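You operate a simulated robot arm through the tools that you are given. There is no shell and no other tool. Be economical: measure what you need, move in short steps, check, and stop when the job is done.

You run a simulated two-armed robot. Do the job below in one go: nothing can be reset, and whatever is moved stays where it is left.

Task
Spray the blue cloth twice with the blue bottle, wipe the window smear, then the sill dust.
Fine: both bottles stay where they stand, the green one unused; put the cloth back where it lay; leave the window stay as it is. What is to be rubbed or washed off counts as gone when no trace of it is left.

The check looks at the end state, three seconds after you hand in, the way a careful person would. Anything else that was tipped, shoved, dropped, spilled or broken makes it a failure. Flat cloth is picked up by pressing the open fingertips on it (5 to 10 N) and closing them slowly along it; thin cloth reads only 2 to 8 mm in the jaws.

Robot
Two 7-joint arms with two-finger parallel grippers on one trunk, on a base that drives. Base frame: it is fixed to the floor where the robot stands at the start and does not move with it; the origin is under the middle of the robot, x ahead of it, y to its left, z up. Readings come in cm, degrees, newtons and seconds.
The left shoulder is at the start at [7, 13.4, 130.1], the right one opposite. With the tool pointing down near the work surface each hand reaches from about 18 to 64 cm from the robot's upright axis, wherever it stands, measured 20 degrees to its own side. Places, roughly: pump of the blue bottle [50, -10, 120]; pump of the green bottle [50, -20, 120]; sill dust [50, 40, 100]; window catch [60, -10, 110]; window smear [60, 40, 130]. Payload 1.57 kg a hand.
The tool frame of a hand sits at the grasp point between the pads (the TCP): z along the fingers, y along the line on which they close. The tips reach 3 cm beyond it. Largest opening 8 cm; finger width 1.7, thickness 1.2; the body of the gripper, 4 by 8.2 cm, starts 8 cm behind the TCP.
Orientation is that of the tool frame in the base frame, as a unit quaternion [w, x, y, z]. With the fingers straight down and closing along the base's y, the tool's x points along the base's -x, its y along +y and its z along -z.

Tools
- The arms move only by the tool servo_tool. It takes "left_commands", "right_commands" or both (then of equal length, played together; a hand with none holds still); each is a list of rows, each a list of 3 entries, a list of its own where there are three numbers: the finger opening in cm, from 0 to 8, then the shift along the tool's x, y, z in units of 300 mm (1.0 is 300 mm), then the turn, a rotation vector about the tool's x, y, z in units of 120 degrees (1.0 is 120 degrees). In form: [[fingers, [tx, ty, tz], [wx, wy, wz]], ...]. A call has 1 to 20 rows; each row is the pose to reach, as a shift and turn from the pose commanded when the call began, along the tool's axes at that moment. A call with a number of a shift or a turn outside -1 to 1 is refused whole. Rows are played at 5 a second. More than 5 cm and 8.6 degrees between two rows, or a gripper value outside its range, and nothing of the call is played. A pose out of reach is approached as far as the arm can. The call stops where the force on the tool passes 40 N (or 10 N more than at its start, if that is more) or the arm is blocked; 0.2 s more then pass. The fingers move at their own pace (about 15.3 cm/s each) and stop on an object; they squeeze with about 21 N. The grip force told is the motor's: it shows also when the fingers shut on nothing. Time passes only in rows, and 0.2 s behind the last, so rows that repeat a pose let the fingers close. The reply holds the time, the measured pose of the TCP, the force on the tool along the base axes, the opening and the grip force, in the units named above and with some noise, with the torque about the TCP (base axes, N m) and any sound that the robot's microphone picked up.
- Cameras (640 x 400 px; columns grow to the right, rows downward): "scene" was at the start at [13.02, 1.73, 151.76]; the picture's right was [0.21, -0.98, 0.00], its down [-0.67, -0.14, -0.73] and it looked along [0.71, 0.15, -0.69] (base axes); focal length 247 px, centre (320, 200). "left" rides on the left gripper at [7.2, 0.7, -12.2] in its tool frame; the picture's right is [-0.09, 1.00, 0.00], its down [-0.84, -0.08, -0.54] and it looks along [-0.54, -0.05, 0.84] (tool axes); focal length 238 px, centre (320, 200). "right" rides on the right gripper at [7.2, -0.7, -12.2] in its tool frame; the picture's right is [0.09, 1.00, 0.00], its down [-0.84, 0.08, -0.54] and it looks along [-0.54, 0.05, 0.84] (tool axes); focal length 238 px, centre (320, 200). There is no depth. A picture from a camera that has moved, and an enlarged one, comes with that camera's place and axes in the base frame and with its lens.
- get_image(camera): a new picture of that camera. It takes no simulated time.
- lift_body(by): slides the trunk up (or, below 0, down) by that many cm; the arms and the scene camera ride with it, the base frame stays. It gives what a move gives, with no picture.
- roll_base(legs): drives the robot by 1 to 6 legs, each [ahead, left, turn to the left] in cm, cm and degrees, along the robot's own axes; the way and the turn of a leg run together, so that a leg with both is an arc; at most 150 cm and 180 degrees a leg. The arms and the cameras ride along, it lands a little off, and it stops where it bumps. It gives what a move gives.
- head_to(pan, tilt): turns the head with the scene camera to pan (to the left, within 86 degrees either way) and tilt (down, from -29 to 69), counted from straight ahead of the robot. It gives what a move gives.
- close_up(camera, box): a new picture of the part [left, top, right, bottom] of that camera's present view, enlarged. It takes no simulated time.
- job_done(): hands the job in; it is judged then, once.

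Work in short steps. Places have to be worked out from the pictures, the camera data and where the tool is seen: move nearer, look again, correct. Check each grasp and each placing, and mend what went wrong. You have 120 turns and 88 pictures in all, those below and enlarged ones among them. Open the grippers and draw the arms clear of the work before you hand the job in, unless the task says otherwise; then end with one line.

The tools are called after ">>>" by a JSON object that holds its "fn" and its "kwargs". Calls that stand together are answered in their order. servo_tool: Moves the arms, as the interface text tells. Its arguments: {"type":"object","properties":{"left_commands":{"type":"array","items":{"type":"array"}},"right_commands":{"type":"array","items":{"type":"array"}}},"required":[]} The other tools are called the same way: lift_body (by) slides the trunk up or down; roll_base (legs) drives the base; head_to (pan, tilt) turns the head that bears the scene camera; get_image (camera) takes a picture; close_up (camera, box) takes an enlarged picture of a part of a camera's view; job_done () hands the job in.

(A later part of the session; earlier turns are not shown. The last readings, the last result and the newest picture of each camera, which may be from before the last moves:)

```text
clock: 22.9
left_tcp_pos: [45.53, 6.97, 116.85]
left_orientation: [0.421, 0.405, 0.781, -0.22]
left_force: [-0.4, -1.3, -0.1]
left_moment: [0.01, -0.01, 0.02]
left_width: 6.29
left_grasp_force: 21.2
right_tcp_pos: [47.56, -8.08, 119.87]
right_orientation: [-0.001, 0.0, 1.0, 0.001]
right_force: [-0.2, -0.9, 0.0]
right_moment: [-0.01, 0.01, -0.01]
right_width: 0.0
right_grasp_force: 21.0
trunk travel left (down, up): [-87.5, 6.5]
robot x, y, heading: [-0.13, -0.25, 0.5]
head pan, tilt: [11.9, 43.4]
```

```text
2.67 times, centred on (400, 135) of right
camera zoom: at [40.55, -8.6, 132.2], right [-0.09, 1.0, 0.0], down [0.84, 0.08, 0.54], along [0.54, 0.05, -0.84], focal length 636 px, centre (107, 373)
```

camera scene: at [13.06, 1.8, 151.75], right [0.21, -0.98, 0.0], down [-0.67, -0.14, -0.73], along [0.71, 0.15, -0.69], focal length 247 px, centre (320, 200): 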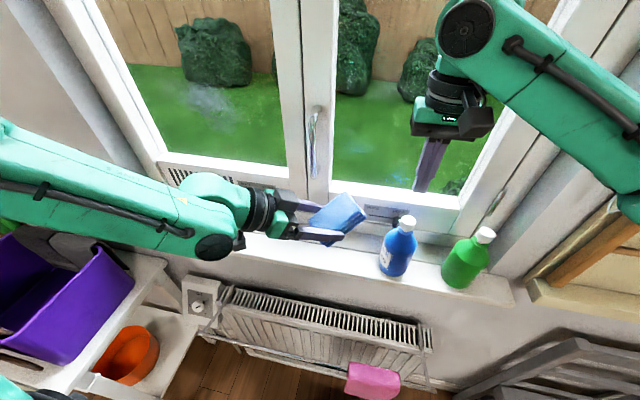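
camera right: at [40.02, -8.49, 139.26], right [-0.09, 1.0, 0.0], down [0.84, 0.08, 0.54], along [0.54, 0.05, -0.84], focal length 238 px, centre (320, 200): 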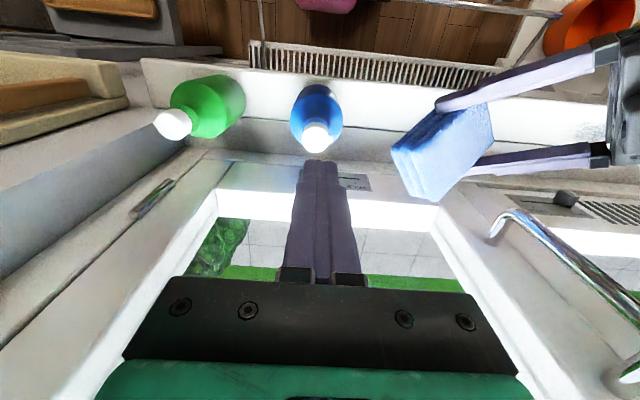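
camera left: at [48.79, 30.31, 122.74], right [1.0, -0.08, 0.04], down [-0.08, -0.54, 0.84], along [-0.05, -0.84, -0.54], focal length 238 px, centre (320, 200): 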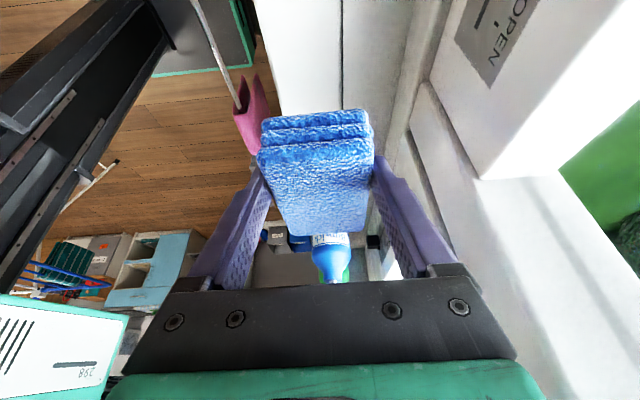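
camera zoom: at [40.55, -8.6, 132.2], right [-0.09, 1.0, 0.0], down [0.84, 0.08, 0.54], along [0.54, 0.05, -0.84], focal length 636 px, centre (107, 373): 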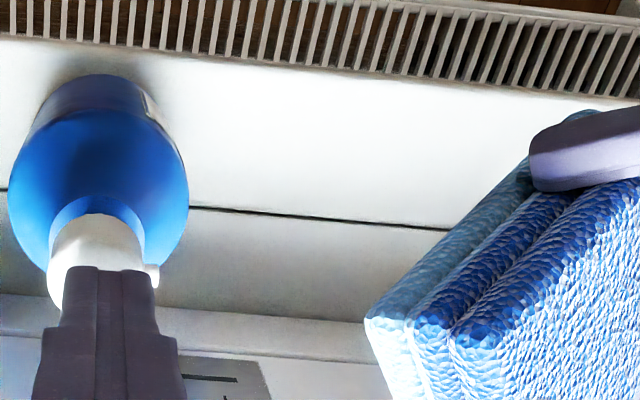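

The underside layer went pale blue: it caught the first spray. Now the second press, to nearly the same depth, then release.

>>> {"fn": "servo_tool", "kwargs": {"right_commands": [[0, [-0.005, 0, 0.015], [0, 0, 0]], [0, [-0.005, 0, 0.03], [0, 0, 0]], [0, [-0.005, 0, 0.045], [0, 0, 0]], [0, [-0.005, 0, 0.058], [0, 0, 0]]]}}

>>> {"fn": "close_up", "kwargs": {"camera": "scene", "box": [310, 170, 430, 260]}}

```text
clock: 23.9
left_tcp_pos: [45.55, 6.88, 116.77]
left_orientation: [0.42, 0.406, 0.781, -0.22]
left_force: [0.5, 0.4, -0.8]
left_moment: [-0.01, 0.01, 0.01]
left_width: 6.32
left_grasp_force: 21.4
right_tcp_pos: [47.92, -7.98, 118.48]
right_orientation: [0.001, 0.0, 1.0, 0.0]
right_force: [2.9, -0.8, 9.2]
right_moment: [0.01, -0.14, -0.01]
right_width: 0.0
right_grasp_force: 21.1
trunk travel left (down, up): [-87.5, 6.5]
robot x, y, heading: [-0.07, 0.33, -0.0]
head pan, tilt: [11.9, 43.4]
```

```text
4.44 times, centred on (370, 215) of scene
camera zoom: at [12.94, 1.77, 151.79], right [0.21, -0.98, 0.0], down [-0.67, -0.14, -0.73], along [0.71, 0.15, -0.69], focal length 1098 px, centre (98, 133)
```

zoom: 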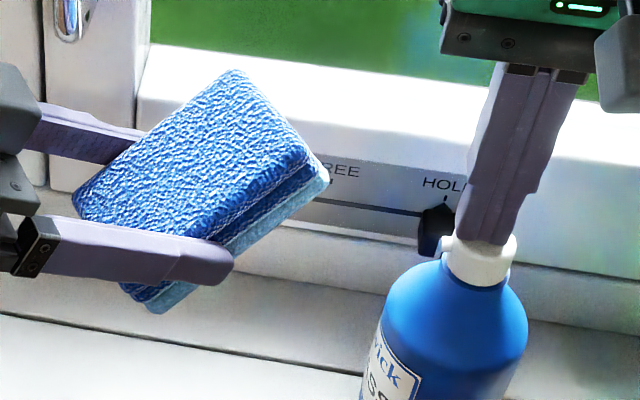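

The underside is paler still — second spray caught. I raise the right hand well clear.

>>> {"fn": "servo_tool", "kwargs": {"right_commands": [[0, [0, 0, -0.03], [0, 0, 0]], [0, [0, 0, -0.08], [0, 0, 0]], [0, [0, 0, -0.18], [0, 0, 0]], [0, [0, 0, -0.3], [0, 0, 0]], [0, [0.1, -0.1, -0.35], [0, 0, 0]], [0, [0.2, -0.2, -0.35], [0, 0, 0]], [0, [0.2, -0.2, -0.35], [0, 0, 0]]]}}

>>> {"fn": "get_image", "kwargs": {"camera": "right"}}

>>> {"fn": "close_up", "kwargs": {"camera": "scene", "box": [310, 170, 510, 300]}}

```text
clock: 25.5
left_tcp_pos: [45.64, 7.01, 116.84]
left_orientation: [0.421, 0.405, 0.781, -0.22]
left_force: [1.3, -0.9, -0.9]
left_moment: [-0.02, 0.01, -0.03]
left_width: 6.31
left_grasp_force: 20.4
right_tcp_pos: [42.12, -13.99, 128.82]
right_orientation: [-0.001, -0.001, 1.0, 0.0]
right_force: [0.6, -0.4, -0.2]
right_moment: [-0.08, -0.02, 0.02]
right_width: 0.0
right_grasp_force: 21.1
trunk travel left (down, up): [-87.5, 6.5]
robot x, y, heading: [-0.26, 0.07, 0.2]
head pan, tilt: [11.9, 43.4]
```

```text
48 pictures are left
camera right: at [34.86, -14.52, 140.97], right [-0.09, 1.0, 0.0], down [0.84, 0.08, 0.54], along [0.54, 0.05, -0.84], focal length 238 px, centre (320, 200)
```

right: 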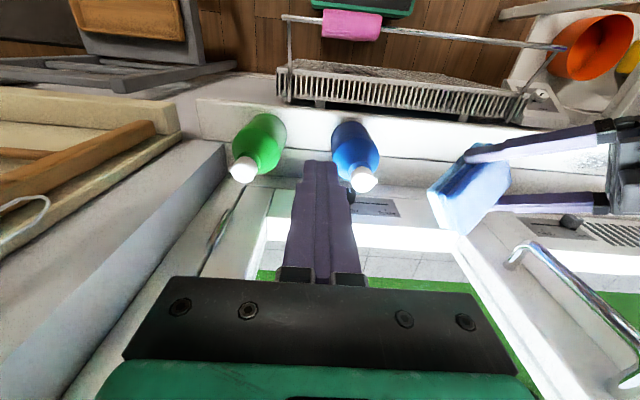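

```text
3.08 times, centred on (410, 235) of scene
camera zoom: at [13.13, 1.91, 151.75], right [0.21, -0.98, 0.0], down [-0.67, -0.14, -0.73], along [0.71, 0.15, -0.69], focal length 760 px, centre (43, 92)
```

zoom: 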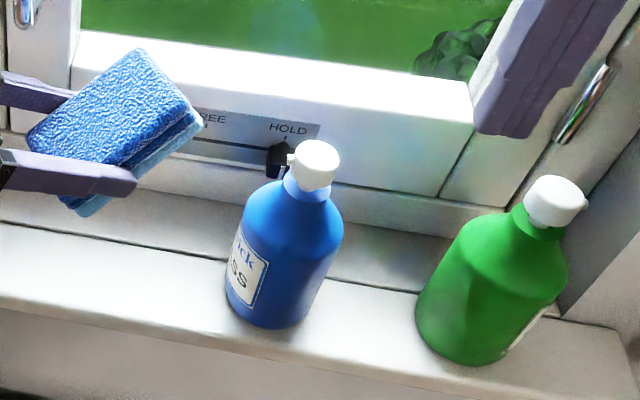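

Both bottles stand where they were. The smear works out near y 29–41, z 124–135 on glass at about x 60. I draw the cloth back from the window, then swing the hand over to y 33 with the wet face turned to the window.

>>> {"fn": "servo_tool", "kwargs": {"left_commands": [[4, [0.032, -0.082, -0.048], [0, 0, 0]], [4, [0.064, -0.163, -0.096], [0, 0, 0]], [4, [0.084, -0.117, -0.171], [-0.047, -0.045, -0.003]], [4, [0.105, -0.072, -0.246], [-0.095, -0.089, -0.007]], [4, [0.125, -0.026, -0.321], [-0.142, -0.134, -0.01]], [4, [0.145, 0.019, -0.396], [-0.19, -0.178, -0.014]], [4, [0.166, 0.065, -0.471], [-0.237, -0.223, -0.017]], [4, [0.186, 0.111, -0.547], [-0.284, -0.267, -0.02]], [4, [0.206, 0.156, -0.622], [-0.332, -0.312, -0.024]], [4, [0.226, 0.202, -0.697], [-0.379, -0.356, -0.027]], [4, [0.247, 0.247, -0.772], [-0.427, -0.4, -0.031]], [4, [0.267, 0.293, -0.847], [-0.474, -0.445, -0.034]], [4, [0.267, 0.293, -0.847], [-0.474, -0.445, -0.034]]]}}

>>> {"fn": "get_image", "kwargs": {"camera": "scene"}}

>>> {"fn": "get_image", "kwargs": {"camera": "left"}}

```text
clock: 28.3
left_tcp_pos: [43.64, 34.46, 128.02]
left_orientation: [0.842, 0.001, 0.54, -0.001]
left_force: [-0.4, -0.1, -0.5]
left_moment: [0.0, 0.06, 0.01]
left_width: 7.03
left_grasp_force: 21.4
left hand out of reach, approached as far as the arm can: row 2, 3, 4, 5, 6, 7, 8, 9, 10, 11, 12, 13
right_tcp_pos: [41.98, -14.17, 128.68]
right_orientation: [0.0, -0.001, 1.0, 0.0]
right_force: [-0.2, -0.4, 0.0]
right_moment: [0.01, -0.04, 0.0]
right_width: 0.03
right_grasp_force: 21.3
trunk travel left (down, up): [-87.5, 6.5]
robot x, y, heading: [0.03, -0.2, 0.2]
head pan, tilt: [11.9, 43.4]
```

```text
46 pictures are left
camera scene: at [12.91, 1.69, 151.77], right [0.21, -0.98, 0.0], down [-0.67, -0.14, -0.73], along [0.71, 0.15, -0.69], focal length 247 px, centre (320, 200)
```

scene: 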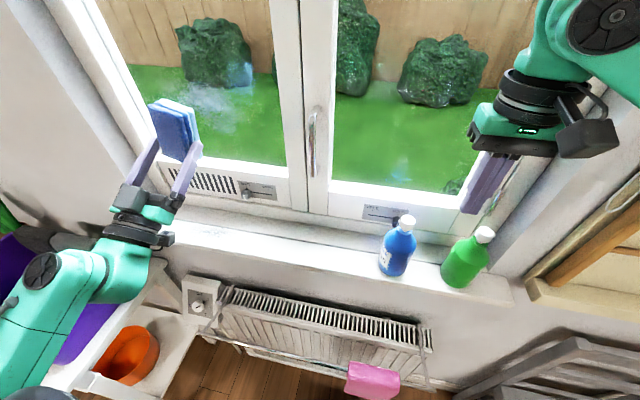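

```text
45 pictures are left
camera left: at [35.7, 35.23, 116.23], right [-0.04, 1.0, 0.08], down [-0.84, -0.08, 0.53], along [0.54, -0.05, 0.84], focal length 238 px, centre (320, 200)
```

left: 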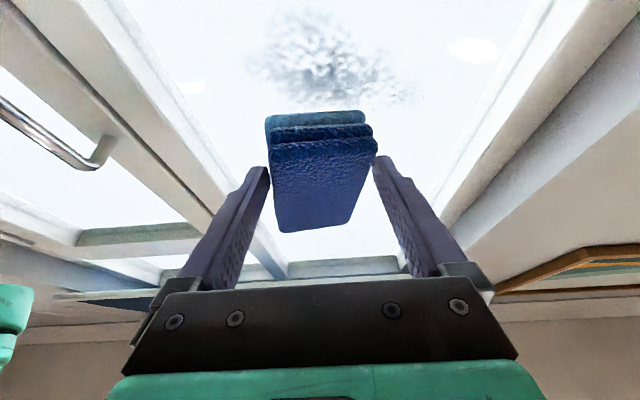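

The wet face looks at the window and the smear is seen, but the jaw reading grew to 7.0 cm. I zoom in to see how the cloth sits.

>>> {"fn": "close_up", "kwargs": {"camera": "left", "box": [220, 0, 460, 300]}}

>>> {"fn": "close_up", "kwargs": {"camera": "scene", "box": [110, 70, 270, 250]}}

```text
1.33 times, centred on (340, 150) of left
camera zoom: at [35.7, 35.23, 116.23], right [-0.04, 1.0, 0.08], down [-0.84, -0.08, 0.53], along [0.54, -0.05, 0.84], focal length 318 px, centre (293, 267)
```

zoom: 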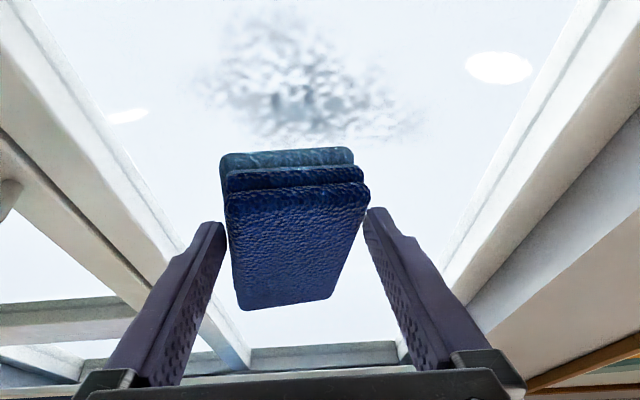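

```text
2.22 times, centred on (190, 160) of scene
camera zoom: at [12.91, 1.69, 151.77], right [0.21, -0.98, 0.0], down [-0.67, -0.14, -0.73], along [0.71, 0.15, -0.69], focal length 549 px, centre (609, 289)
```

zoom: 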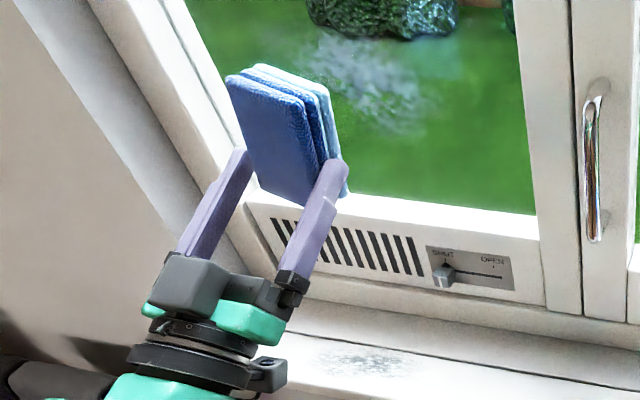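

The cloth turned about 12° in the jaws but sits firm, wet face forward. Smear: glass x ≈ 62, y 28–47, z 124–136. I approach to about 3 cm off the glass.

>>> {"fn": "servo_tool", "kwargs": {"left_commands": [[3, [0.04, 0.02, 0.083], [0, 0, 0]], [3, [0.08, 0.04, 0.166], [0, 0, 0]], [3, [0.12, 0.05, 0.25], [0, 0, 0]], [3, [0.153, 0.05, 0.333], [0, 0, 0]], [3, [0.153, 0.05, 0.333], [0, 0, 0]]]}}

>>> {"fn": "get_image", "kwargs": {"camera": "left"}}

>>> {"fn": "get_image", "kwargs": {"camera": "scene"}}

```text
clock: 29.5
left_tcp_pos: [54.61, 35.88, 127.95]
left_orientation: [0.842, 0.001, 0.539, -0.001]
left_force: [-3.0, -1.1, 0.2]
left_moment: [0.03, 0.05, 0.08]
left_width: 6.94
left_grasp_force: 21.2
right_tcp_pos: [41.93, -14.12, 128.66]
right_orientation: [0.0, -0.001, 1.0, -0.001]
right_force: [0.5, 0.8, 0.1]
right_moment: [-0.03, 0.0, 0.0]
right_width: 0.0
right_grasp_force: 21.0
trunk travel left (down, up): [-87.5, 6.5]
robot x, y, heading: [-0.04, -0.03, 0.2]
head pan, tilt: [11.9, 43.4]
```

```text
42 pictures are left
camera left: at [46.67, 36.56, 116.22], right [-0.03, 1.0, 0.09], down [-0.84, -0.07, 0.53], along [0.54, -0.05, 0.84], focal length 238 px, centre (320, 200)
```

left: 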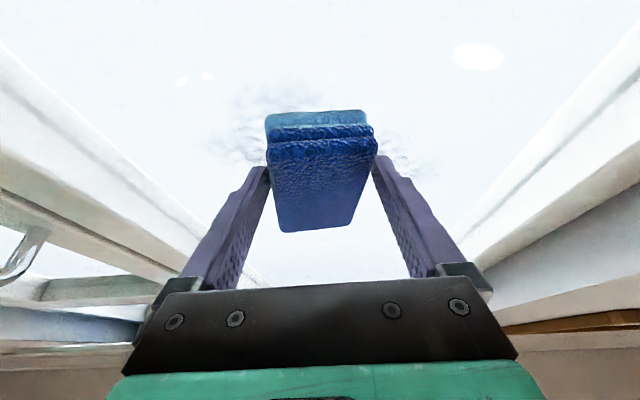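

```text
41 pictures are left
camera scene: at [12.88, 1.72, 151.77], right [0.21, -0.98, 0.0], down [-0.67, -0.14, -0.73], along [0.71, 0.15, -0.69], focal length 247 px, centre (320, 200)
```

scene: 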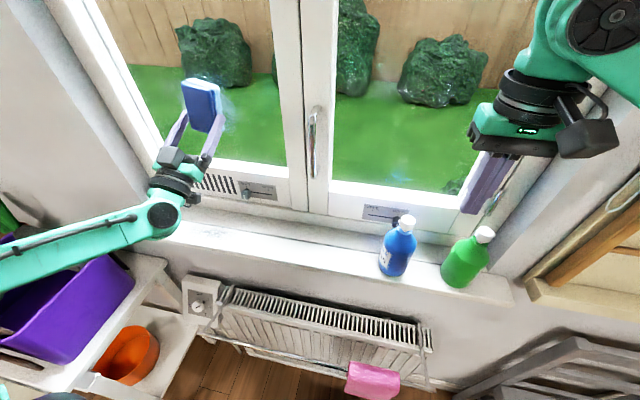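

Light contact (-3 N): the glass is at about x 58.5, and the smear's middle is already thinner. I press 0.5 cm more and sweep to y 46, then to y 27.

>>> {"fn": "servo_tool", "kwargs": {"left_commands": [[3, [0.007, 0, 0.015], [0, 0, 0]], [3, [0.007, 0.06, 0.015], [0, 0, 0]], [3, [0.007, 0.12, 0.015], [0, 0, 0]], [3, [0.007, 0.18, 0.015], [0, 0, 0]], [3, [0.007, 0.24, 0.015], [0, 0, 0]], [3, [0.007, 0.3, 0.015], [0, 0, 0]], [3, [0.007, 0.35, 0.015], [0, 0, 0]], [3, [0.007, 0.29, 0.015], [0, 0, 0]], [3, [0.007, 0.22, 0.015], [0, 0, 0]], [3, [0.007, 0.15, 0.015], [0, 0, 0]], [3, [0.007, 0.08, 0.015], [0, 0, 0]], [3, [0.007, 0.01, 0.015], [0, 0, 0]], [3, [0.007, -0.06, 0.015], [0, 0, 0]], [3, [0.007, -0.13, 0.015], [0, 0, 0]], [3, [0.007, -0.2, 0.015], [0, 0, 0]], [3, [0.007, -0.26, 0.015], [0, 0, 0]], [3, [0.007, -0.3, 0.015], [0, 0, 0]]]}}

>>> {"fn": "get_image", "kwargs": {"camera": "left"}}

>>> {"fn": "get_image", "kwargs": {"camera": "scene"}}

```text
clock: 33.1
left_tcp_pos: [55.1, 26.95, 127.92]
left_orientation: [0.842, 0.001, 0.539, 0.001]
left_force: [0.1, 0.6, -0.6]
left_moment: [0.01, 0.03, 0.01]
left_width: 6.42
left_grasp_force: 21.2
right_tcp_pos: [42.09, -14.12, 128.66]
right_orientation: [0.0, 0.001, 1.0, 0.001]
right_force: [-0.2, -0.5, -0.9]
right_moment: [-0.01, -0.01, 0.03]
right_width: 0.01
right_grasp_force: 21.0
trunk travel left (down, up): [-87.5, 6.5]
robot x, y, heading: [0.01, 0.09, -0.1]
head pan, tilt: [11.9, 43.4]
```

```text
40 pictures are left
camera left: at [47.22, 27.62, 116.18], right [-0.04, 1.0, 0.09], down [-0.84, -0.08, 0.53], along [0.54, -0.05, 0.84], focal length 238 px, centre (320, 200)
```

left: 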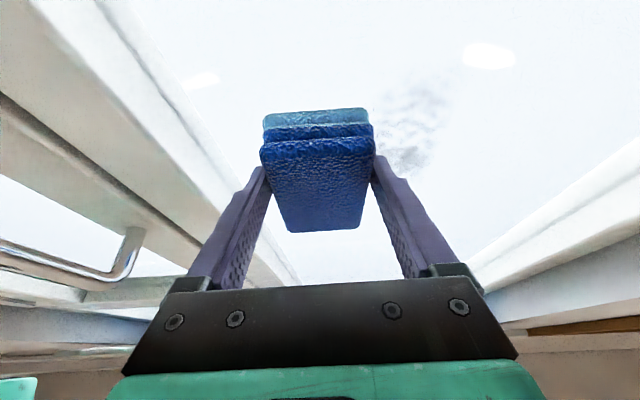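

```text
39 pictures are left
camera scene: at [13.06, 1.72, 151.76], right [0.21, -0.98, 0.0], down [-0.67, -0.14, -0.73], along [0.71, 0.15, -0.69], focal length 247 px, centre (320, 200)
```

scene: 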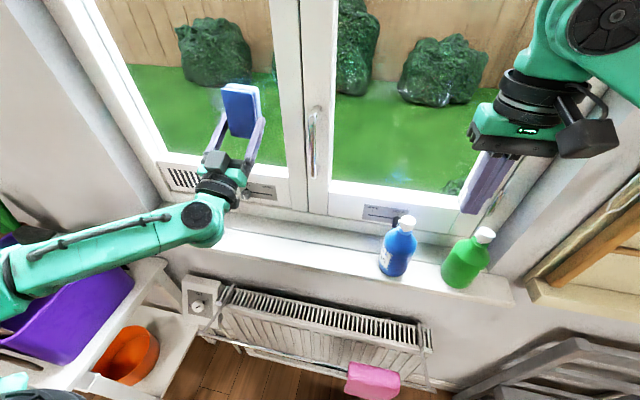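

The force is now about zero, so contact is unclear. I zoom in on what is left of the smear.

>>> {"fn": "close_up", "kwargs": {"camera": "left", "box": [230, 40, 510, 215]}}

>>> {"fn": "close_up", "kwargs": {"camera": "scene", "box": [150, 60, 290, 150]}}

```text
2.29 times, centred on (370, 128) of left
camera zoom: at [47.22, 27.62, 116.18], right [-0.04, 1.0, 0.09], down [-0.84, -0.08, 0.53], along [0.54, -0.05, 0.84], focal length 545 px, centre (206, 366)
```

zoom: 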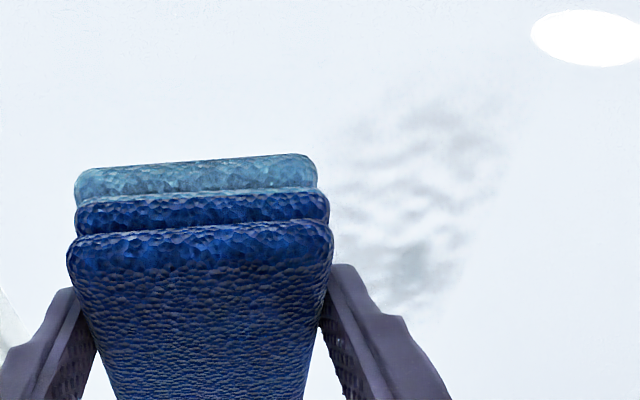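

```text
4.44 times, centred on (220, 105) of scene
camera zoom: at [13.06, 1.72, 151.76], right [0.21, -0.98, 0.0], down [-0.67, -0.14, -0.73], along [0.71, 0.15, -0.69], focal length 1098 px, centre (764, 622)
```

zoom: 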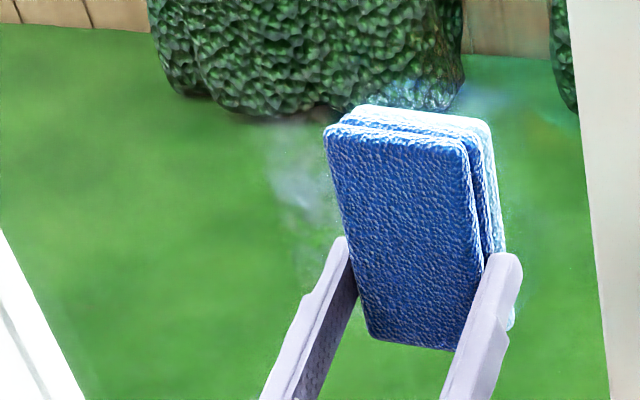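

Part of the smear (y > 38) is gone, the rest remains: contact was lost as the cloth realigned in the jaws. I advance 0.8 cm and read the force.

>>> {"fn": "servo_tool", "kwargs": {"left_commands": [[2, [0.004, 0.0, 0.009], [0, 0, 0]], [2, [0.008, 0, 0.018], [0, 0, 0]], [2, [0.011, 0.0, 0.0245], [0, 0, 0]], [2, [0.011, 0.0, 0.0245], [0, 0, 0]]]}}

```text
clock: 34.1
left_tcp_pos: [55.23, 27.1, 128.12]
left_orientation: [0.843, 0.002, 0.538, -0.001]
left_force: [-20.9, -2.1, -10.1]
left_moment: [0.2, 0.12, -0.16]
left_width: 6.38
left_grasp_force: 20.8
right_tcp_pos: [41.35, -14.05, 128.89]
right_orientation: [0.003, 0.0, 1.0, -0.001]
right_force: [-0.2, -0.4, 0.6]
right_moment: [0.01, 0.02, -0.01]
right_width: 0.03
right_grasp_force: 20.7
trunk travel left (down, up): [-87.5, 6.5]
robot x, y, heading: [-0.01, -0.05, 0.2]
head pan, tilt: [11.9, 43.4]
```

Contact at 21 N with TCP x 55.2. I ease off 0.3 cm and sweep across to y 46 and back.

>>> {"fn": "servo_tool", "kwargs": {"left_commands": [[2, [-0.004, 0.0, -0.009], [0, 0, 0]], [2, [-0.004, 0.07, -0.009], [0, 0, 0]], [2, [-0.004, 0.14, -0.009], [0, 0, 0]], [2, [-0.004, 0.21, -0.009], [0, 0, 0]], [2, [-0.004, 0.28, -0.009], [0, 0, 0]], [2, [-0.004, 0.35, -0.009], [0, 0, 0]], [2, [-0.004, 0.42, -0.009], [0, 0, 0]], [2, [-0.004, 0.49, -0.009], [0, 0, 0]], [2, [-0.004, 0.56, -0.009], [0, 0, 0]], [2, [-0.004, 0.63, -0.009], [0, 0, 0]]]}}

>>> {"fn": "get_image", "kwargs": {"camera": "left"}}

>>> {"fn": "close_up", "kwargs": {"camera": "scene", "box": [120, 60, 290, 180]}}

```text
clock: 36.3
left_tcp_pos: [55.3, 45.84, 128.15]
left_orientation: [0.843, 0.001, 0.538, -0.001]
left_force: [-10.1, -4.0, -0.7]
left_moment: [0.04, -0.06, -0.35]
left_width: 6.3
left_grasp_force: 20.8
right_tcp_pos: [41.57, -14.18, 128.83]
right_orientation: [0.002, 0.0, 1.0, -0.001]
right_force: [0.2, 0.7, 0.2]
right_moment: [0.04, 0.0, -0.01]
right_width: 0.0
right_grasp_force: 21.6
trunk travel left (down, up): [-87.5, 6.5]
robot x, y, heading: [0.35, -0.31, 0.5]
head pan, tilt: [11.9, 43.4]
```

```text
36 pictures are left
camera left: at [47.47, 46.46, 116.43], right [-0.04, 1.0, 0.09], down [-0.84, -0.08, 0.53], along [0.53, -0.05, 0.84], focal length 238 px, centre (320, 200)
```

left: 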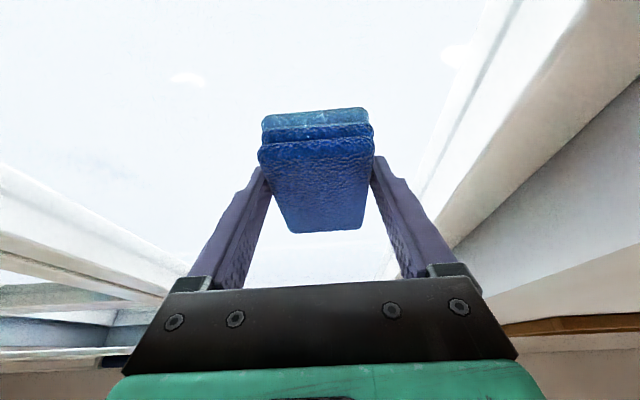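

```text
3.33 times, centred on (205, 120) of scene
camera zoom: at [12.56, 1.63, 151.8], right [0.21, -0.98, 0.0], down [-0.67, -0.14, -0.73], along [0.71, 0.15, -0.68], focal length 823 px, centre (703, 467)
```

zoom: 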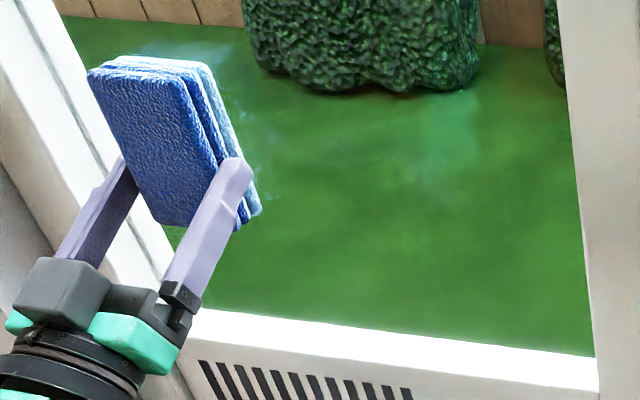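

The smear looks gone. For safety I sweep back 3.5 cm lower to catch any faint lower edge.

>>> {"fn": "servo_tool", "kwargs": {"left_commands": [[2, [0.053, 0, -0.0245], [0, 0, 0]], [2, [0.106, 0, -0.049], [0, 0, 0]], [2, [0.106, -0.07, -0.049], [0, 0, 0]], [2, [0.106, -0.14, -0.049], [0, 0, 0]], [2, [0.106, -0.21, -0.049], [0, 0, 0]], [2, [0.106, -0.28, -0.049], [0, 0, 0]], [2, [0.106, -0.35, -0.049], [0, 0, 0]], [2, [0.106, -0.42, -0.049], [0, 0, 0]], [2, [0.106, -0.49, -0.049], [0, 0, 0]], [2, [0.106, -0.56, -0.049], [0, 0, 0]], [2, [0.106, -0.63, -0.049], [0, 0, 0]]]}}

>>> {"fn": "close_up", "kwargs": {"camera": "scene", "box": [120, 60, 290, 180]}}

```text
clock: 38.7
left_tcp_pos: [55.27, 26.92, 124.65]
left_orientation: [0.843, 0.001, 0.539, 0.0]
left_force: [-8.8, 2.9, 0.5]
left_moment: [0.02, -0.04, 0.07]
left_width: 6.33
left_grasp_force: 20.9
right_tcp_pos: [41.87, -14.09, 128.93]
right_orientation: [0.002, 0.001, 1.0, 0.0]
right_force: [0.0, 0.3, 0.9]
right_moment: [-0.01, -0.02, -0.01]
right_width: 0.01
right_grasp_force: 21.3
trunk travel left (down, up): [-87.5, 6.5]
robot x, y, heading: [-0.03, -0.09, 0.4]
head pan, tilt: [11.9, 43.4]
```

```text
3.33 times, centred on (205, 120) of scene
camera zoom: at [12.69, 1.85, 151.79], right [0.21, -0.98, 0.0], down [-0.67, -0.14, -0.73], along [0.71, 0.15, -0.69], focal length 823 px, centre (703, 467)
```

zoom: 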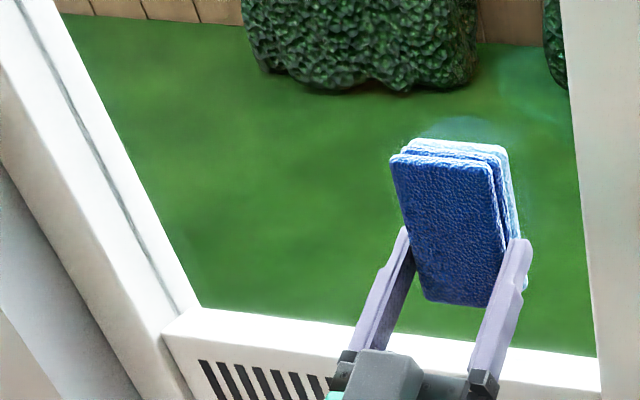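

Glass is clear to the left of the cloth. One more sweep 6 cm higher, then I pull back from the glass.

>>> {"fn": "servo_tool", "kwargs": {"left_commands": [[2, [-0.09, 0, 0.042], [0, 0, 0]], [2, [-0.181, 0, 0.083], [0, 0, 0]], [2, [-0.181, 0.07, 0.083], [0, 0, 0]], [2, [-0.181, 0.14, 0.083], [0, 0, 0]], [2, [-0.181, 0.21, 0.083], [0, 0, 0]], [2, [-0.181, 0.28, 0.083], [0, 0, 0]], [2, [-0.181, 0.35, 0.083], [0, 0, 0]], [2, [-0.181, 0.42, 0.083], [0, 0, 0]], [2, [-0.181, 0.49, 0.083], [0, 0, 0]], [2, [-0.181, 0.56, 0.083], [0, 0, 0]], [2, [-0.181, 0.63, 0.083], [0, 0, 0]], [2, [-0.2, 0.63, 0.042], [0, 0, 0]], [2, [-0.24, 0.63, -0.05], [0, 0, 0]], [2, [-0.3, 0.6, -0.18], [0, 0, 0]], [2, [-0.35, 0.56, -0.3], [0, 0, 0]], [2, [-0.37, 0.52, -0.34], [0, 0, 0]], [2, [-0.37, 0.52, -0.34], [0, 0, 0]]]}}

>>> {"fn": "get_image", "kwargs": {"camera": "scene"}}

>>> {"fn": "get_image", "kwargs": {"camera": "left"}}

```text
clock: 42.3
left_tcp_pos: [41.95, 42.6, 130.3]
left_orientation: [0.842, 0.001, 0.54, 0.0]
left_force: [-0.4, -0.5, 0.0]
left_moment: [-0.04, 0.03, -0.02]
left_width: 6.33
left_grasp_force: 21.3
right_tcp_pos: [42.08, -14.12, 128.74]
right_orientation: [0.0, 0.0, 1.0, 0.0]
right_force: [-0.5, 1.1, 0.2]
right_moment: [0.0, 0.0, -0.01]
right_width: 0.0
right_grasp_force: 21.1
trunk travel left (down, up): [-87.5, 6.5]
robot x, y, heading: [-0.09, 0.22, -0.1]
head pan, tilt: [11.9, 43.4]
```

```text
33 pictures are left
camera scene: at [13.06, 1.78, 151.76], right [0.21, -0.98, 0.0], down [-0.67, -0.14, -0.73], along [0.71, 0.15, -0.69], focal length 247 px, centre (320, 200)
```

scene: 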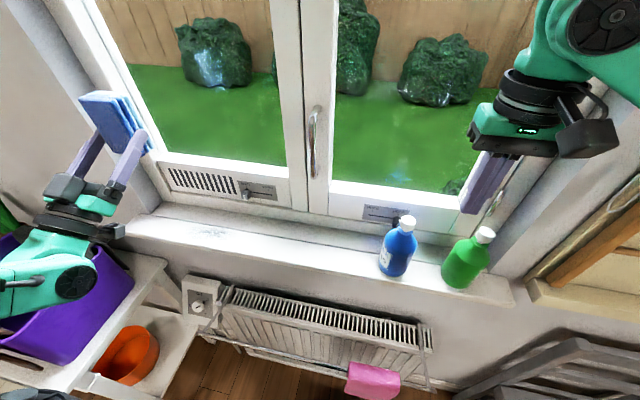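

```text
32 pictures are left
camera left: at [33.96, 43.22, 118.5], right [-0.04, 1.0, 0.09], down [-0.84, -0.08, 0.53], along [0.54, -0.05, 0.84], focal length 238 px, centre (320, 200)
```

left: 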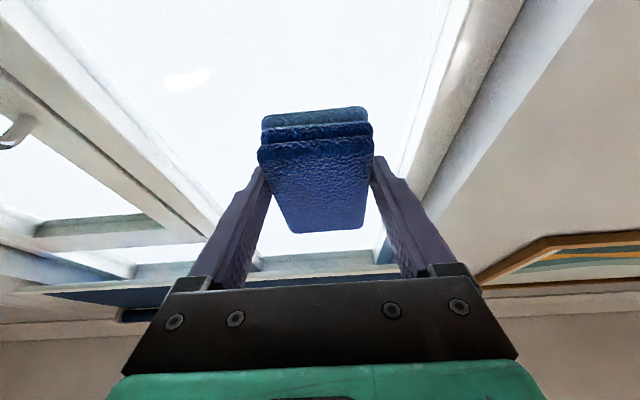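

No smear visible now. Dust lies at about x 45–50, y 34–46 on the sill (z 100; sill spans x 44–56). I turn the hand so the wet face points down, above the dust's left end.

>>> {"fn": "servo_tool", "kwargs": {"left_commands": [[2, [0.05, 0.016, -0.012], [0, 0.068, 0]], [2, [0.1, 0.033, -0.025], [0, 0.136, 0]], [2, [0.16, 0.05, -0.038], [0, 0.204, 0]], [2, [0.21, 0.066, -0.05], [0, 0.272, 0]], [2, [0.27, 0.082, -0.063], [0, 0.34, 0]], [2, [0.33, 0.1, -0.076], [0, 0.408, 0]], [2, [0.38, 0.115, -0.088], [0, 0.476, 0]], [2, [0.44, 0.13, -0.1], [0, 0.544, 0]], [2, [0.5, 0.15, -0.114], [0, 0.612, 0]], [2, [0.55, 0.165, -0.126], [0, 0.68, 0]], [2, [0.607, 0.18, -0.138], [0, 0.75, 0]], [2, [0.607, 0.18, -0.138], [0, 0.75, 0]]]}}

>>> {"fn": "get_image", "kwargs": {"camera": "scene"}}

>>> {"fn": "get_image", "kwargs": {"camera": "left"}}

```text
clock: 44.9
left_tcp_pos: [45.68, 48.18, 111.92]
left_orientation: [0.214, 0.002, 0.977, 0.0]
left_force: [-0.2, 0.1, 0.0]
left_moment: [0.03, 0.02, -0.01]
left_width: 6.31
left_grasp_force: 20.7
right_tcp_pos: [42.02, -14.18, 128.71]
right_orientation: [0.0, 0.0, 1.0, 0.0]
right_force: [-0.5, 0.0, -0.7]
right_moment: [-0.01, -0.01, 0.0]
right_width: 0.03
right_grasp_force: 20.8
trunk travel left (down, up): [-87.5, 6.5]
robot x, y, heading: [0.01, 0.1, 0.1]
head pan, tilt: [11.9, 43.4]
```

```text
31 pictures are left
camera scene: at [12.98, 1.77, 151.76], right [0.21, -0.98, 0.0], down [-0.67, -0.14, -0.73], along [0.71, 0.15, -0.69], focal length 247 px, centre (320, 200)
```

scene: 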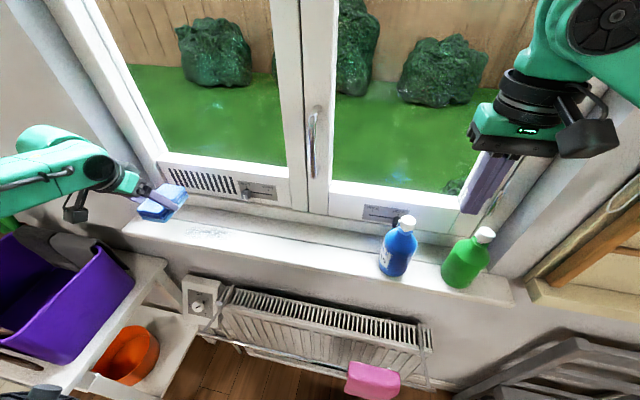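

```text
30 pictures are left
camera left: at [34.15, 48.65, 119.95], right [0.09, 1.0, 0.04], down [0.53, -0.08, 0.84], along [0.84, -0.05, -0.54], focal length 238 px, centre (320, 200)
```

left: 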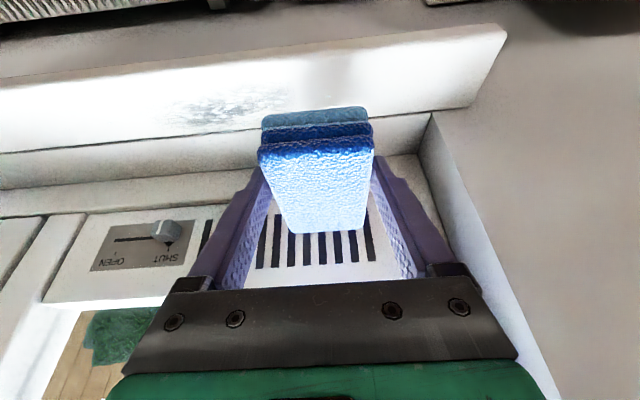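

Dust seen at x 45.5–50, y 34–46. I lower the cloth to just above the sill at y 48, then make contact gently.

>>> {"fn": "servo_tool", "kwargs": {"left_commands": [[2, [0.04, 0, 0.088], [0, 0, 0]], [2, [0.08, 0, 0.175], [0, 0, 0]], [2, [0.1, 0, 0.218], [0, 0, 0]], [2, [0.107, 0, 0.233], [0, 0, 0]], [2, [0.112, 0, 0.245], [0, 0, 0]], [2, [0.115, 0, 0.251], [0, 0, 0]]]}}

```text
clock: 46.3
left_tcp_pos: [45.55, 48.02, 104.14]
left_orientation: [0.218, 0.002, 0.976, 0.002]
left_force: [0.8, 2.4, 14.3]
left_moment: [-0.32, -0.58, 0.11]
left_width: 6.32
left_grasp_force: 20.7
right_tcp_pos: [41.8, -14.31, 128.77]
right_orientation: [0.001, 0.0, 1.0, 0.001]
right_force: [0.1, 0.6, 0.1]
right_moment: [-0.01, 0.02, -0.03]
right_width: 0.01
right_grasp_force: 20.8
trunk travel left (down, up): [-87.5, 6.5]
robot x, y, heading: [-0.2, 0.27, 0.0]
head pan, tilt: [11.9, 43.4]
```

Contact at 14 N. I sweep along -y to y 31 and back.

>>> {"fn": "servo_tool", "kwargs": {"left_commands": [[2, [-0.002, -0.05, -0.004], [0, 0, 0]], [2, [-0.002, -0.11, -0.004], [0, 0, 0]], [2, [-0.002, -0.17, -0.004], [0, 0, 0]], [2, [-0.002, -0.23, -0.004], [0, 0, 0]], [2, [-0.002, -0.29, -0.004], [0, 0, 0]], [2, [-0.002, -0.35, -0.004], [0, 0, 0]], [2, [-0.002, -0.41, -0.004], [0, 0, 0]], [2, [-0.002, -0.47, -0.004], [0, 0, 0]], [2, [-0.002, -0.53, -0.004], [0, 0, 0]], [2, [-0.002, -0.57, -0.004], [0, 0, 0]]]}}

>>> {"fn": "get_image", "kwargs": {"camera": "left"}}

>>> {"fn": "close_up", "kwargs": {"camera": "scene", "box": [100, 160, 340, 310]}}

```text
clock: 48.5
left_tcp_pos: [45.3, 30.96, 104.11]
left_orientation: [0.216, 0.001, 0.976, 0.002]
left_force: [-0.9, 9.2, 22.0]
left_moment: [0.26, -0.14, 0.03]
left_width: 6.32
left_grasp_force: 21.0
right_tcp_pos: [41.65, -14.17, 128.74]
right_orientation: [0.001, 0.0, 1.0, 0.0]
right_force: [-0.9, -0.3, 0.4]
right_moment: [0.01, -0.01, 0.03]
right_width: 0.0
right_grasp_force: 21.0
trunk travel left (down, up): [-87.5, 6.5]
robot x, y, heading: [0.02, -0.01, 0.2]
head pan, tilt: [11.9, 43.4]
```

```text
29 pictures are left
camera left: at [33.89, 31.6, 111.94], right [0.09, 1.0, 0.04], down [0.53, -0.08, 0.84], along [0.84, -0.05, -0.53], focal length 238 px, centre (320, 200)
```

left: 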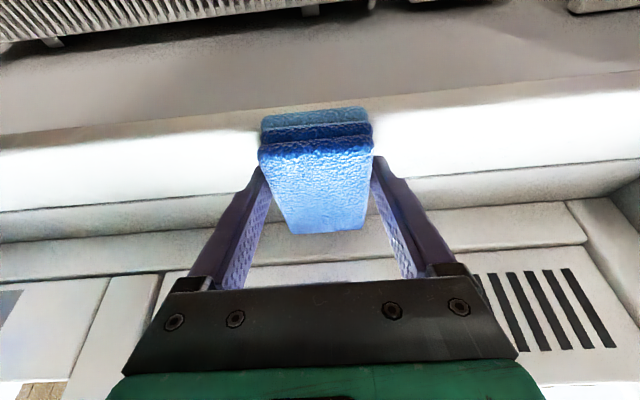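

```text
2.67 times, centred on (220, 235) of scene
camera zoom: at [12.6, 1.81, 151.81], right [0.21, -0.98, 0.0], down [-0.67, -0.14, -0.73], along [0.71, 0.15, -0.68], focal length 659 px, centre (587, 107)
```

zoom: 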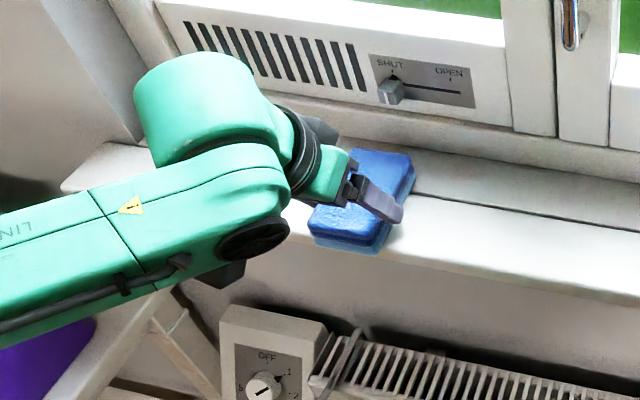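

Dust appears gone to the left of the cloth. I sweep back once with a little less pressure, lift, and look.

>>> {"fn": "servo_tool", "kwargs": {"left_commands": [[2, [-0.004, 0.06, -0.008], [0, 0, 0]], [2, [-0.004, 0.12, -0.008], [0, 0, 0]], [2, [-0.004, 0.18, -0.008], [0, 0, 0]], [2, [-0.004, 0.24, -0.008], [0, 0, 0]], [2, [-0.004, 0.3, -0.008], [0, 0, 0]], [2, [-0.004, 0.36, -0.008], [0, 0, 0]], [2, [-0.004, 0.42, -0.008], [0, 0, 0]], [2, [-0.004, 0.48, -0.008], [0, 0, 0]], [2, [-0.004, 0.55, -0.008], [0, 0, 0]], [2, [-0.03, 0.55, -0.07], [0, 0, 0]], [2, [-0.09, 0.55, -0.2], [0, 0, 0]], [2, [-0.15, 0.55, -0.33], [0, 0, 0]], [2, [-0.15, 0.55, -0.33], [0, 0, 0]]]}}

>>> {"fn": "close_up", "kwargs": {"camera": "left", "box": [60, 0, 400, 200]}}

>>> {"fn": "close_up", "kwargs": {"camera": "scene", "box": [120, 50, 320, 270]}}

```text
clock: 51.3
left_tcp_pos: [45.73, 47.5, 114.63]
left_orientation: [0.214, 0.002, 0.977, 0.0]
left_force: [0.6, -0.6, -0.7]
left_moment: [0.03, 0.02, -0.02]
left_width: 6.32
left_grasp_force: 21.1
right_tcp_pos: [41.97, -14.03, 128.76]
right_orientation: [0.0, 0.0, 1.0, 0.0]
right_force: [-0.7, 0.0, 0.1]
right_moment: [0.0, 0.03, -0.01]
right_width: 0.01
right_grasp_force: 21.0
trunk travel left (down, up): [-87.5, 6.5]
robot x, y, heading: [0.49, 0.12, 0.1]
head pan, tilt: [11.9, 43.4]
```

```text
1.88 times, centred on (230, 100) of left
camera zoom: at [34.23, 48.14, 122.63], right [0.09, 1.0, 0.04], down [0.53, -0.08, 0.84], along [0.84, -0.05, -0.54], focal length 449 px, centre (489, 388)
```

zoom: 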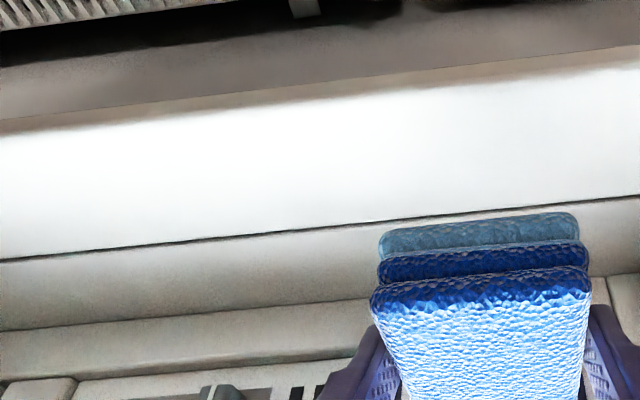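

```text
1.82 times, centred on (220, 160) of scene
camera zoom: at [13.07, 1.8, 151.75], right [0.21, -0.98, 0.0], down [-0.67, -0.14, -0.73], along [0.71, 0.15, -0.69], focal length 449 px, centre (502, 273)
```

zoom: 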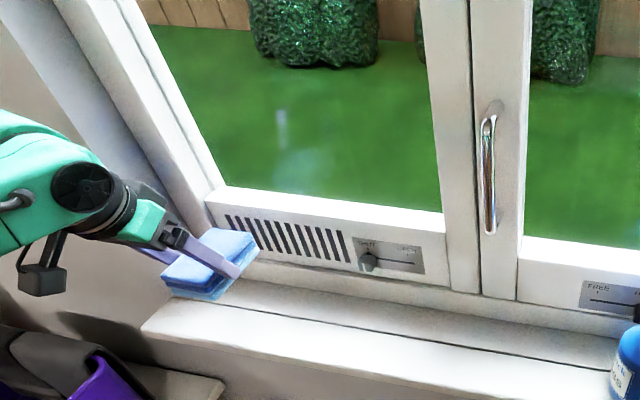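

Sill dust is gone, and the window looks clear apart from a likely reflection. Now I carry the cloth back, turning the hand to the grasp orientation, to the hover pose 12 cm up the approach line.

>>> {"fn": "servo_tool", "kwargs": {"left_commands": [[2, [-0.004, -0.06, 0.001], [0.02, 0, 0.043]], [2, [-0.008, -0.12, 0.002], [0.041, 0, 0.09]], [2, [-0.012, -0.185, 0.004], [0.062, 0, 0.136]], [2, [-0.017, -0.25, 0.005], [0.083, 0, 0.181]], [2, [-0.022, -0.315, 0.007], [0.104, 0, 0.227]], [2, [-0.027, -0.38, 0.009], [0.125, 0, 0.272]], [2, [-0.032, -0.445, 0.01], [0.146, 0, 0.317]], [2, [-0.037, -0.51, 0.012], [0.167, 0, 0.363]], [2, [-0.042, -0.575, 0.013], [0.188, 0, 0.408]], [2, [-0.047, -0.64, 0.015], [0.209, 0, 0.453]], [2, [-0.052, -0.705, 0.016], [0.23, 0, 0.499]], [2, [-0.057, -0.77, 0.018], [0.25, 0, 0.544]], [2, [-0.062, -0.835, 0.019], [0.271, 0, 0.589]], [2, [-0.067, -0.895, 0.02], [0.292, 0, 0.635]], [2, [-0.072, -0.953, 0.022], [0.313, 0, 0.68]], [2, [-0.072, -0.953, 0.022], [0.313, 0, 0.68]]]}}

>>> {"fn": "get_image", "kwargs": {"camera": "left"}}

>>> {"fn": "get_image", "kwargs": {"camera": "scene"}}

```text
clock: 54.7
left_tcp_pos: [47.87, 18.9, 114.98]
left_orientation: [0.151, 0.691, 0.69, -0.152]
left_force: [0.2, -0.5, -0.4]
left_moment: [0.03, 0.01, 0.0]
left_width: 6.3
left_grasp_force: 21.4
right_tcp_pos: [41.99, -14.06, 128.69]
right_orientation: [0.001, -0.001, 1.0, 0.0]
right_force: [0.0, -0.8, -0.4]
right_moment: [-0.02, 0.01, 0.02]
right_width: 0.0
right_grasp_force: 20.9
trunk travel left (down, up): [-87.5, 6.5]
robot x, y, heading: [-0.1, -0.28, 0.1]
head pan, tilt: [11.9, 43.4]
```

```text
25 pictures are left
camera left: at [48.63, 30.39, 122.91], right [1.0, -0.09, 0.04], down [-0.08, -0.54, 0.84], along [-0.05, -0.84, -0.54], focal length 238 px, centre (320, 200)
```

left: 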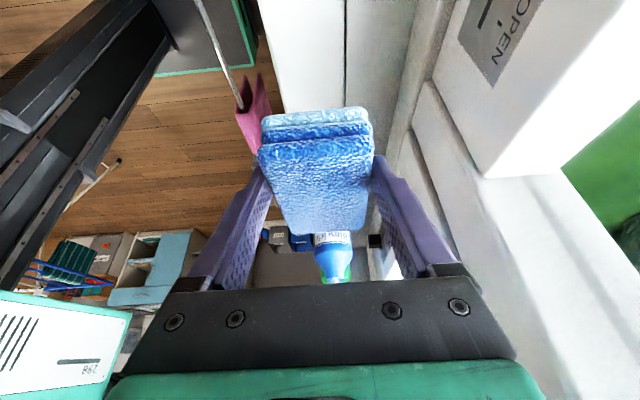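

```text
24 pictures are left
camera scene: at [13.02, 1.77, 151.76], right [0.21, -0.98, 0.0], down [-0.67, -0.14, -0.73], along [0.71, 0.15, -0.69], focal length 247 px, centre (320, 200)
```

scene: 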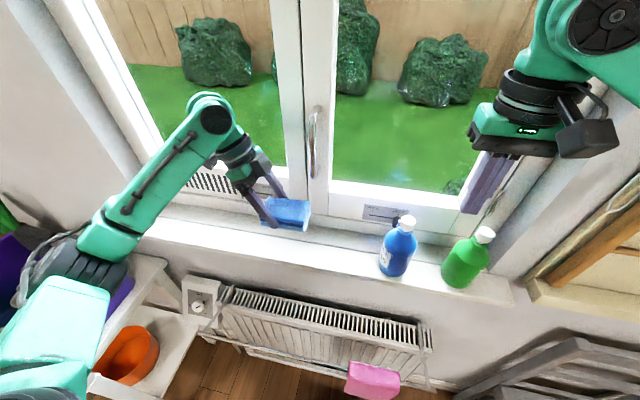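

The cloth sits in the jaws as at the lift. I descend along the tool to just above contact.

>>> {"fn": "servo_tool", "kwargs": {"left_commands": [[2, [0, 0.003, 0.08], [0, 0, 0]], [2, [0, 0.003, 0.16], [0, 0, 0]], [2, [0, 0.003, 0.24], [0, 0, 0]], [2, [0, 0.003, 0.32], [0, 0, 0]], [2, [0, 0.003, 0.37], [0, 0, 0]], [2, [0, 0.003, 0.39], [0, 0, 0]], [2, [0, 0.003, 0.4], [0, 0, 0]], [2, [0, 0.003, 0.4], [0, 0, 0]]]}}

>>> {"fn": "close_up", "kwargs": {"camera": "scene", "box": [250, 190, 370, 280]}}

>>> {"fn": "get_image", "kwargs": {"camera": "left"}}

```text
clock: 56.5
left_tcp_pos: [47.88, 13.91, 104.21]
left_orientation: [0.151, 0.691, 0.691, -0.15]
left_force: [0.2, 1.7, 3.8]
left_moment: [0.15, -0.13, 0.02]
left_width: 6.32
left_grasp_force: 21.0
right_tcp_pos: [42.0, -14.02, 128.77]
right_orientation: [0.0, 0.0, 1.0, 0.0]
right_force: [0.6, 0.7, -0.4]
right_moment: [-0.02, -0.02, 0.01]
right_width: 0.02
right_grasp_force: 21.2
trunk travel left (down, up): [-87.5, 6.5]
robot x, y, heading: [0.05, 0.25, -0.0]
head pan, tilt: [11.9, 43.4]
```

```text
4.44 times, centred on (310, 235) of scene
camera zoom: at [12.97, 1.76, 151.77], right [0.21, -0.98, 0.0], down [-0.67, -0.14, -0.73], along [0.71, 0.15, -0.69], focal length 1098 px, centre (364, 44)
```

zoom: 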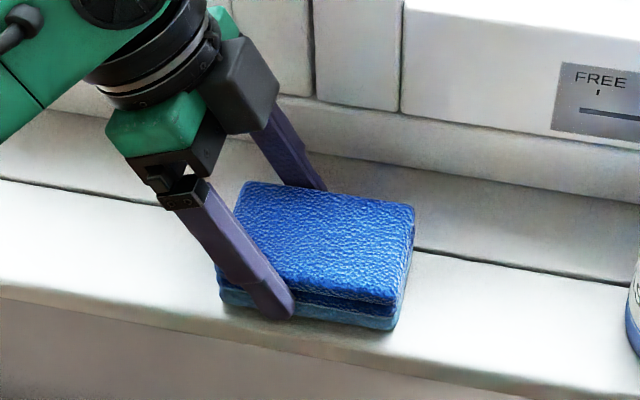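

```text
22 pictures are left
camera left: at [48.65, 25.43, 112.07], right [1.0, -0.08, 0.04], down [-0.08, -0.53, 0.84], along [-0.05, -0.84, -0.54], focal length 238 px, centre (320, 200)
```

left: 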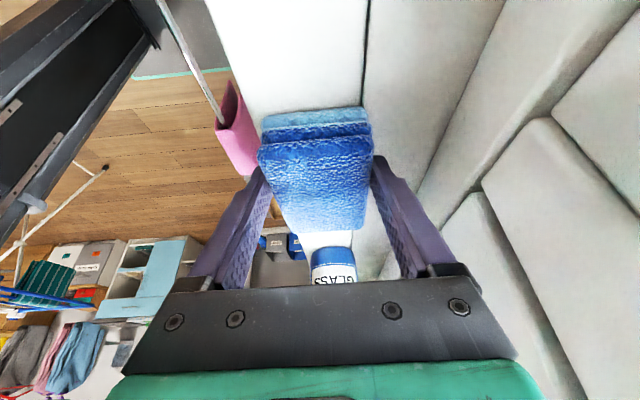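

Contact 4 N, and the cloth's corners match the original picture to within about 0.2 cm. I open the jaws and back out along the tool.

>>> {"fn": "servo_tool", "kwargs": {"left_commands": [[6.4, [0, 0, 0.003], [0, 0, 0]], [7, [0, 0, 0.003], [0, 0, 0]], [8, [0, 0, 0.003], [0, 0, 0]], [8, [0, 0, 0], [0, 0, 0]], [8, [0, 0, -0.05], [0, 0, 0]], [8, [0, 0, -0.13], [0, 0, 0]], [8, [0, 0, -0.24], [0, 0, 0]], [8, [0, 0, -0.37], [0, 0, 0]], [8, [0, 0, -0.4], [0, 0, 0]], [8, [0, 0, -0.4], [0, 0, 0]]]}}

>>> {"fn": "get_image", "kwargs": {"camera": "left"}}

>>> {"fn": "close_up", "kwargs": {"camera": "scene", "box": [270, 215, 350, 275]}}

```text
clock: 58.7
left_tcp_pos: [48.01, 18.98, 114.98]
left_orientation: [0.151, 0.691, 0.691, -0.151]
left_force: [-0.2, 0.5, -0.6]
left_moment: [0.0, 0.01, 0.02]
left_width: 8.01
left_grasp_force: 0.1
right_tcp_pos: [42.07, -14.13, 128.68]
right_orientation: [0.0, 0.001, 1.0, 0.0]
right_force: [-0.2, 0.1, -0.4]
right_moment: [0.03, -0.02, -0.02]
right_width: 0.0
right_grasp_force: 21.3
trunk travel left (down, up): [-87.5, 6.5]
robot x, y, heading: [0.29, 0.39, 0.2]
head pan, tilt: [11.9, 43.4]
```

```text
21 pictures are left
camera left: at [48.76, 30.44, 122.96], right [1.0, -0.08, 0.04], down [-0.08, -0.54, 0.84], along [-0.05, -0.84, -0.54], focal length 238 px, centre (320, 200)
```

left: 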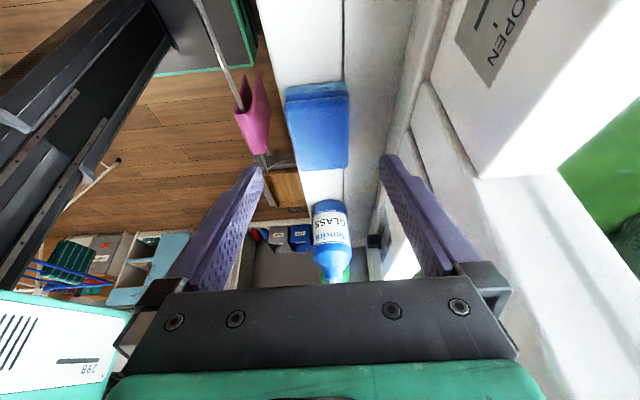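

```text
6.67 times, centred on (310, 245) of scene
camera zoom: at [13.05, 1.73, 151.76], right [0.21, -0.98, 0.0], down [-0.67, -0.14, -0.73], along [0.71, 0.15, -0.69], focal length 1647 px, centre (387, -100)
```

zoom: 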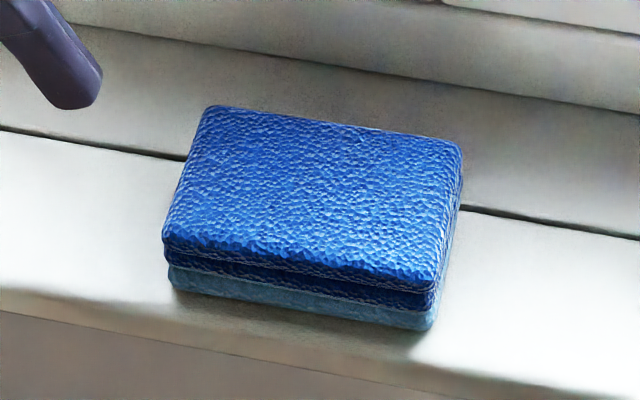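

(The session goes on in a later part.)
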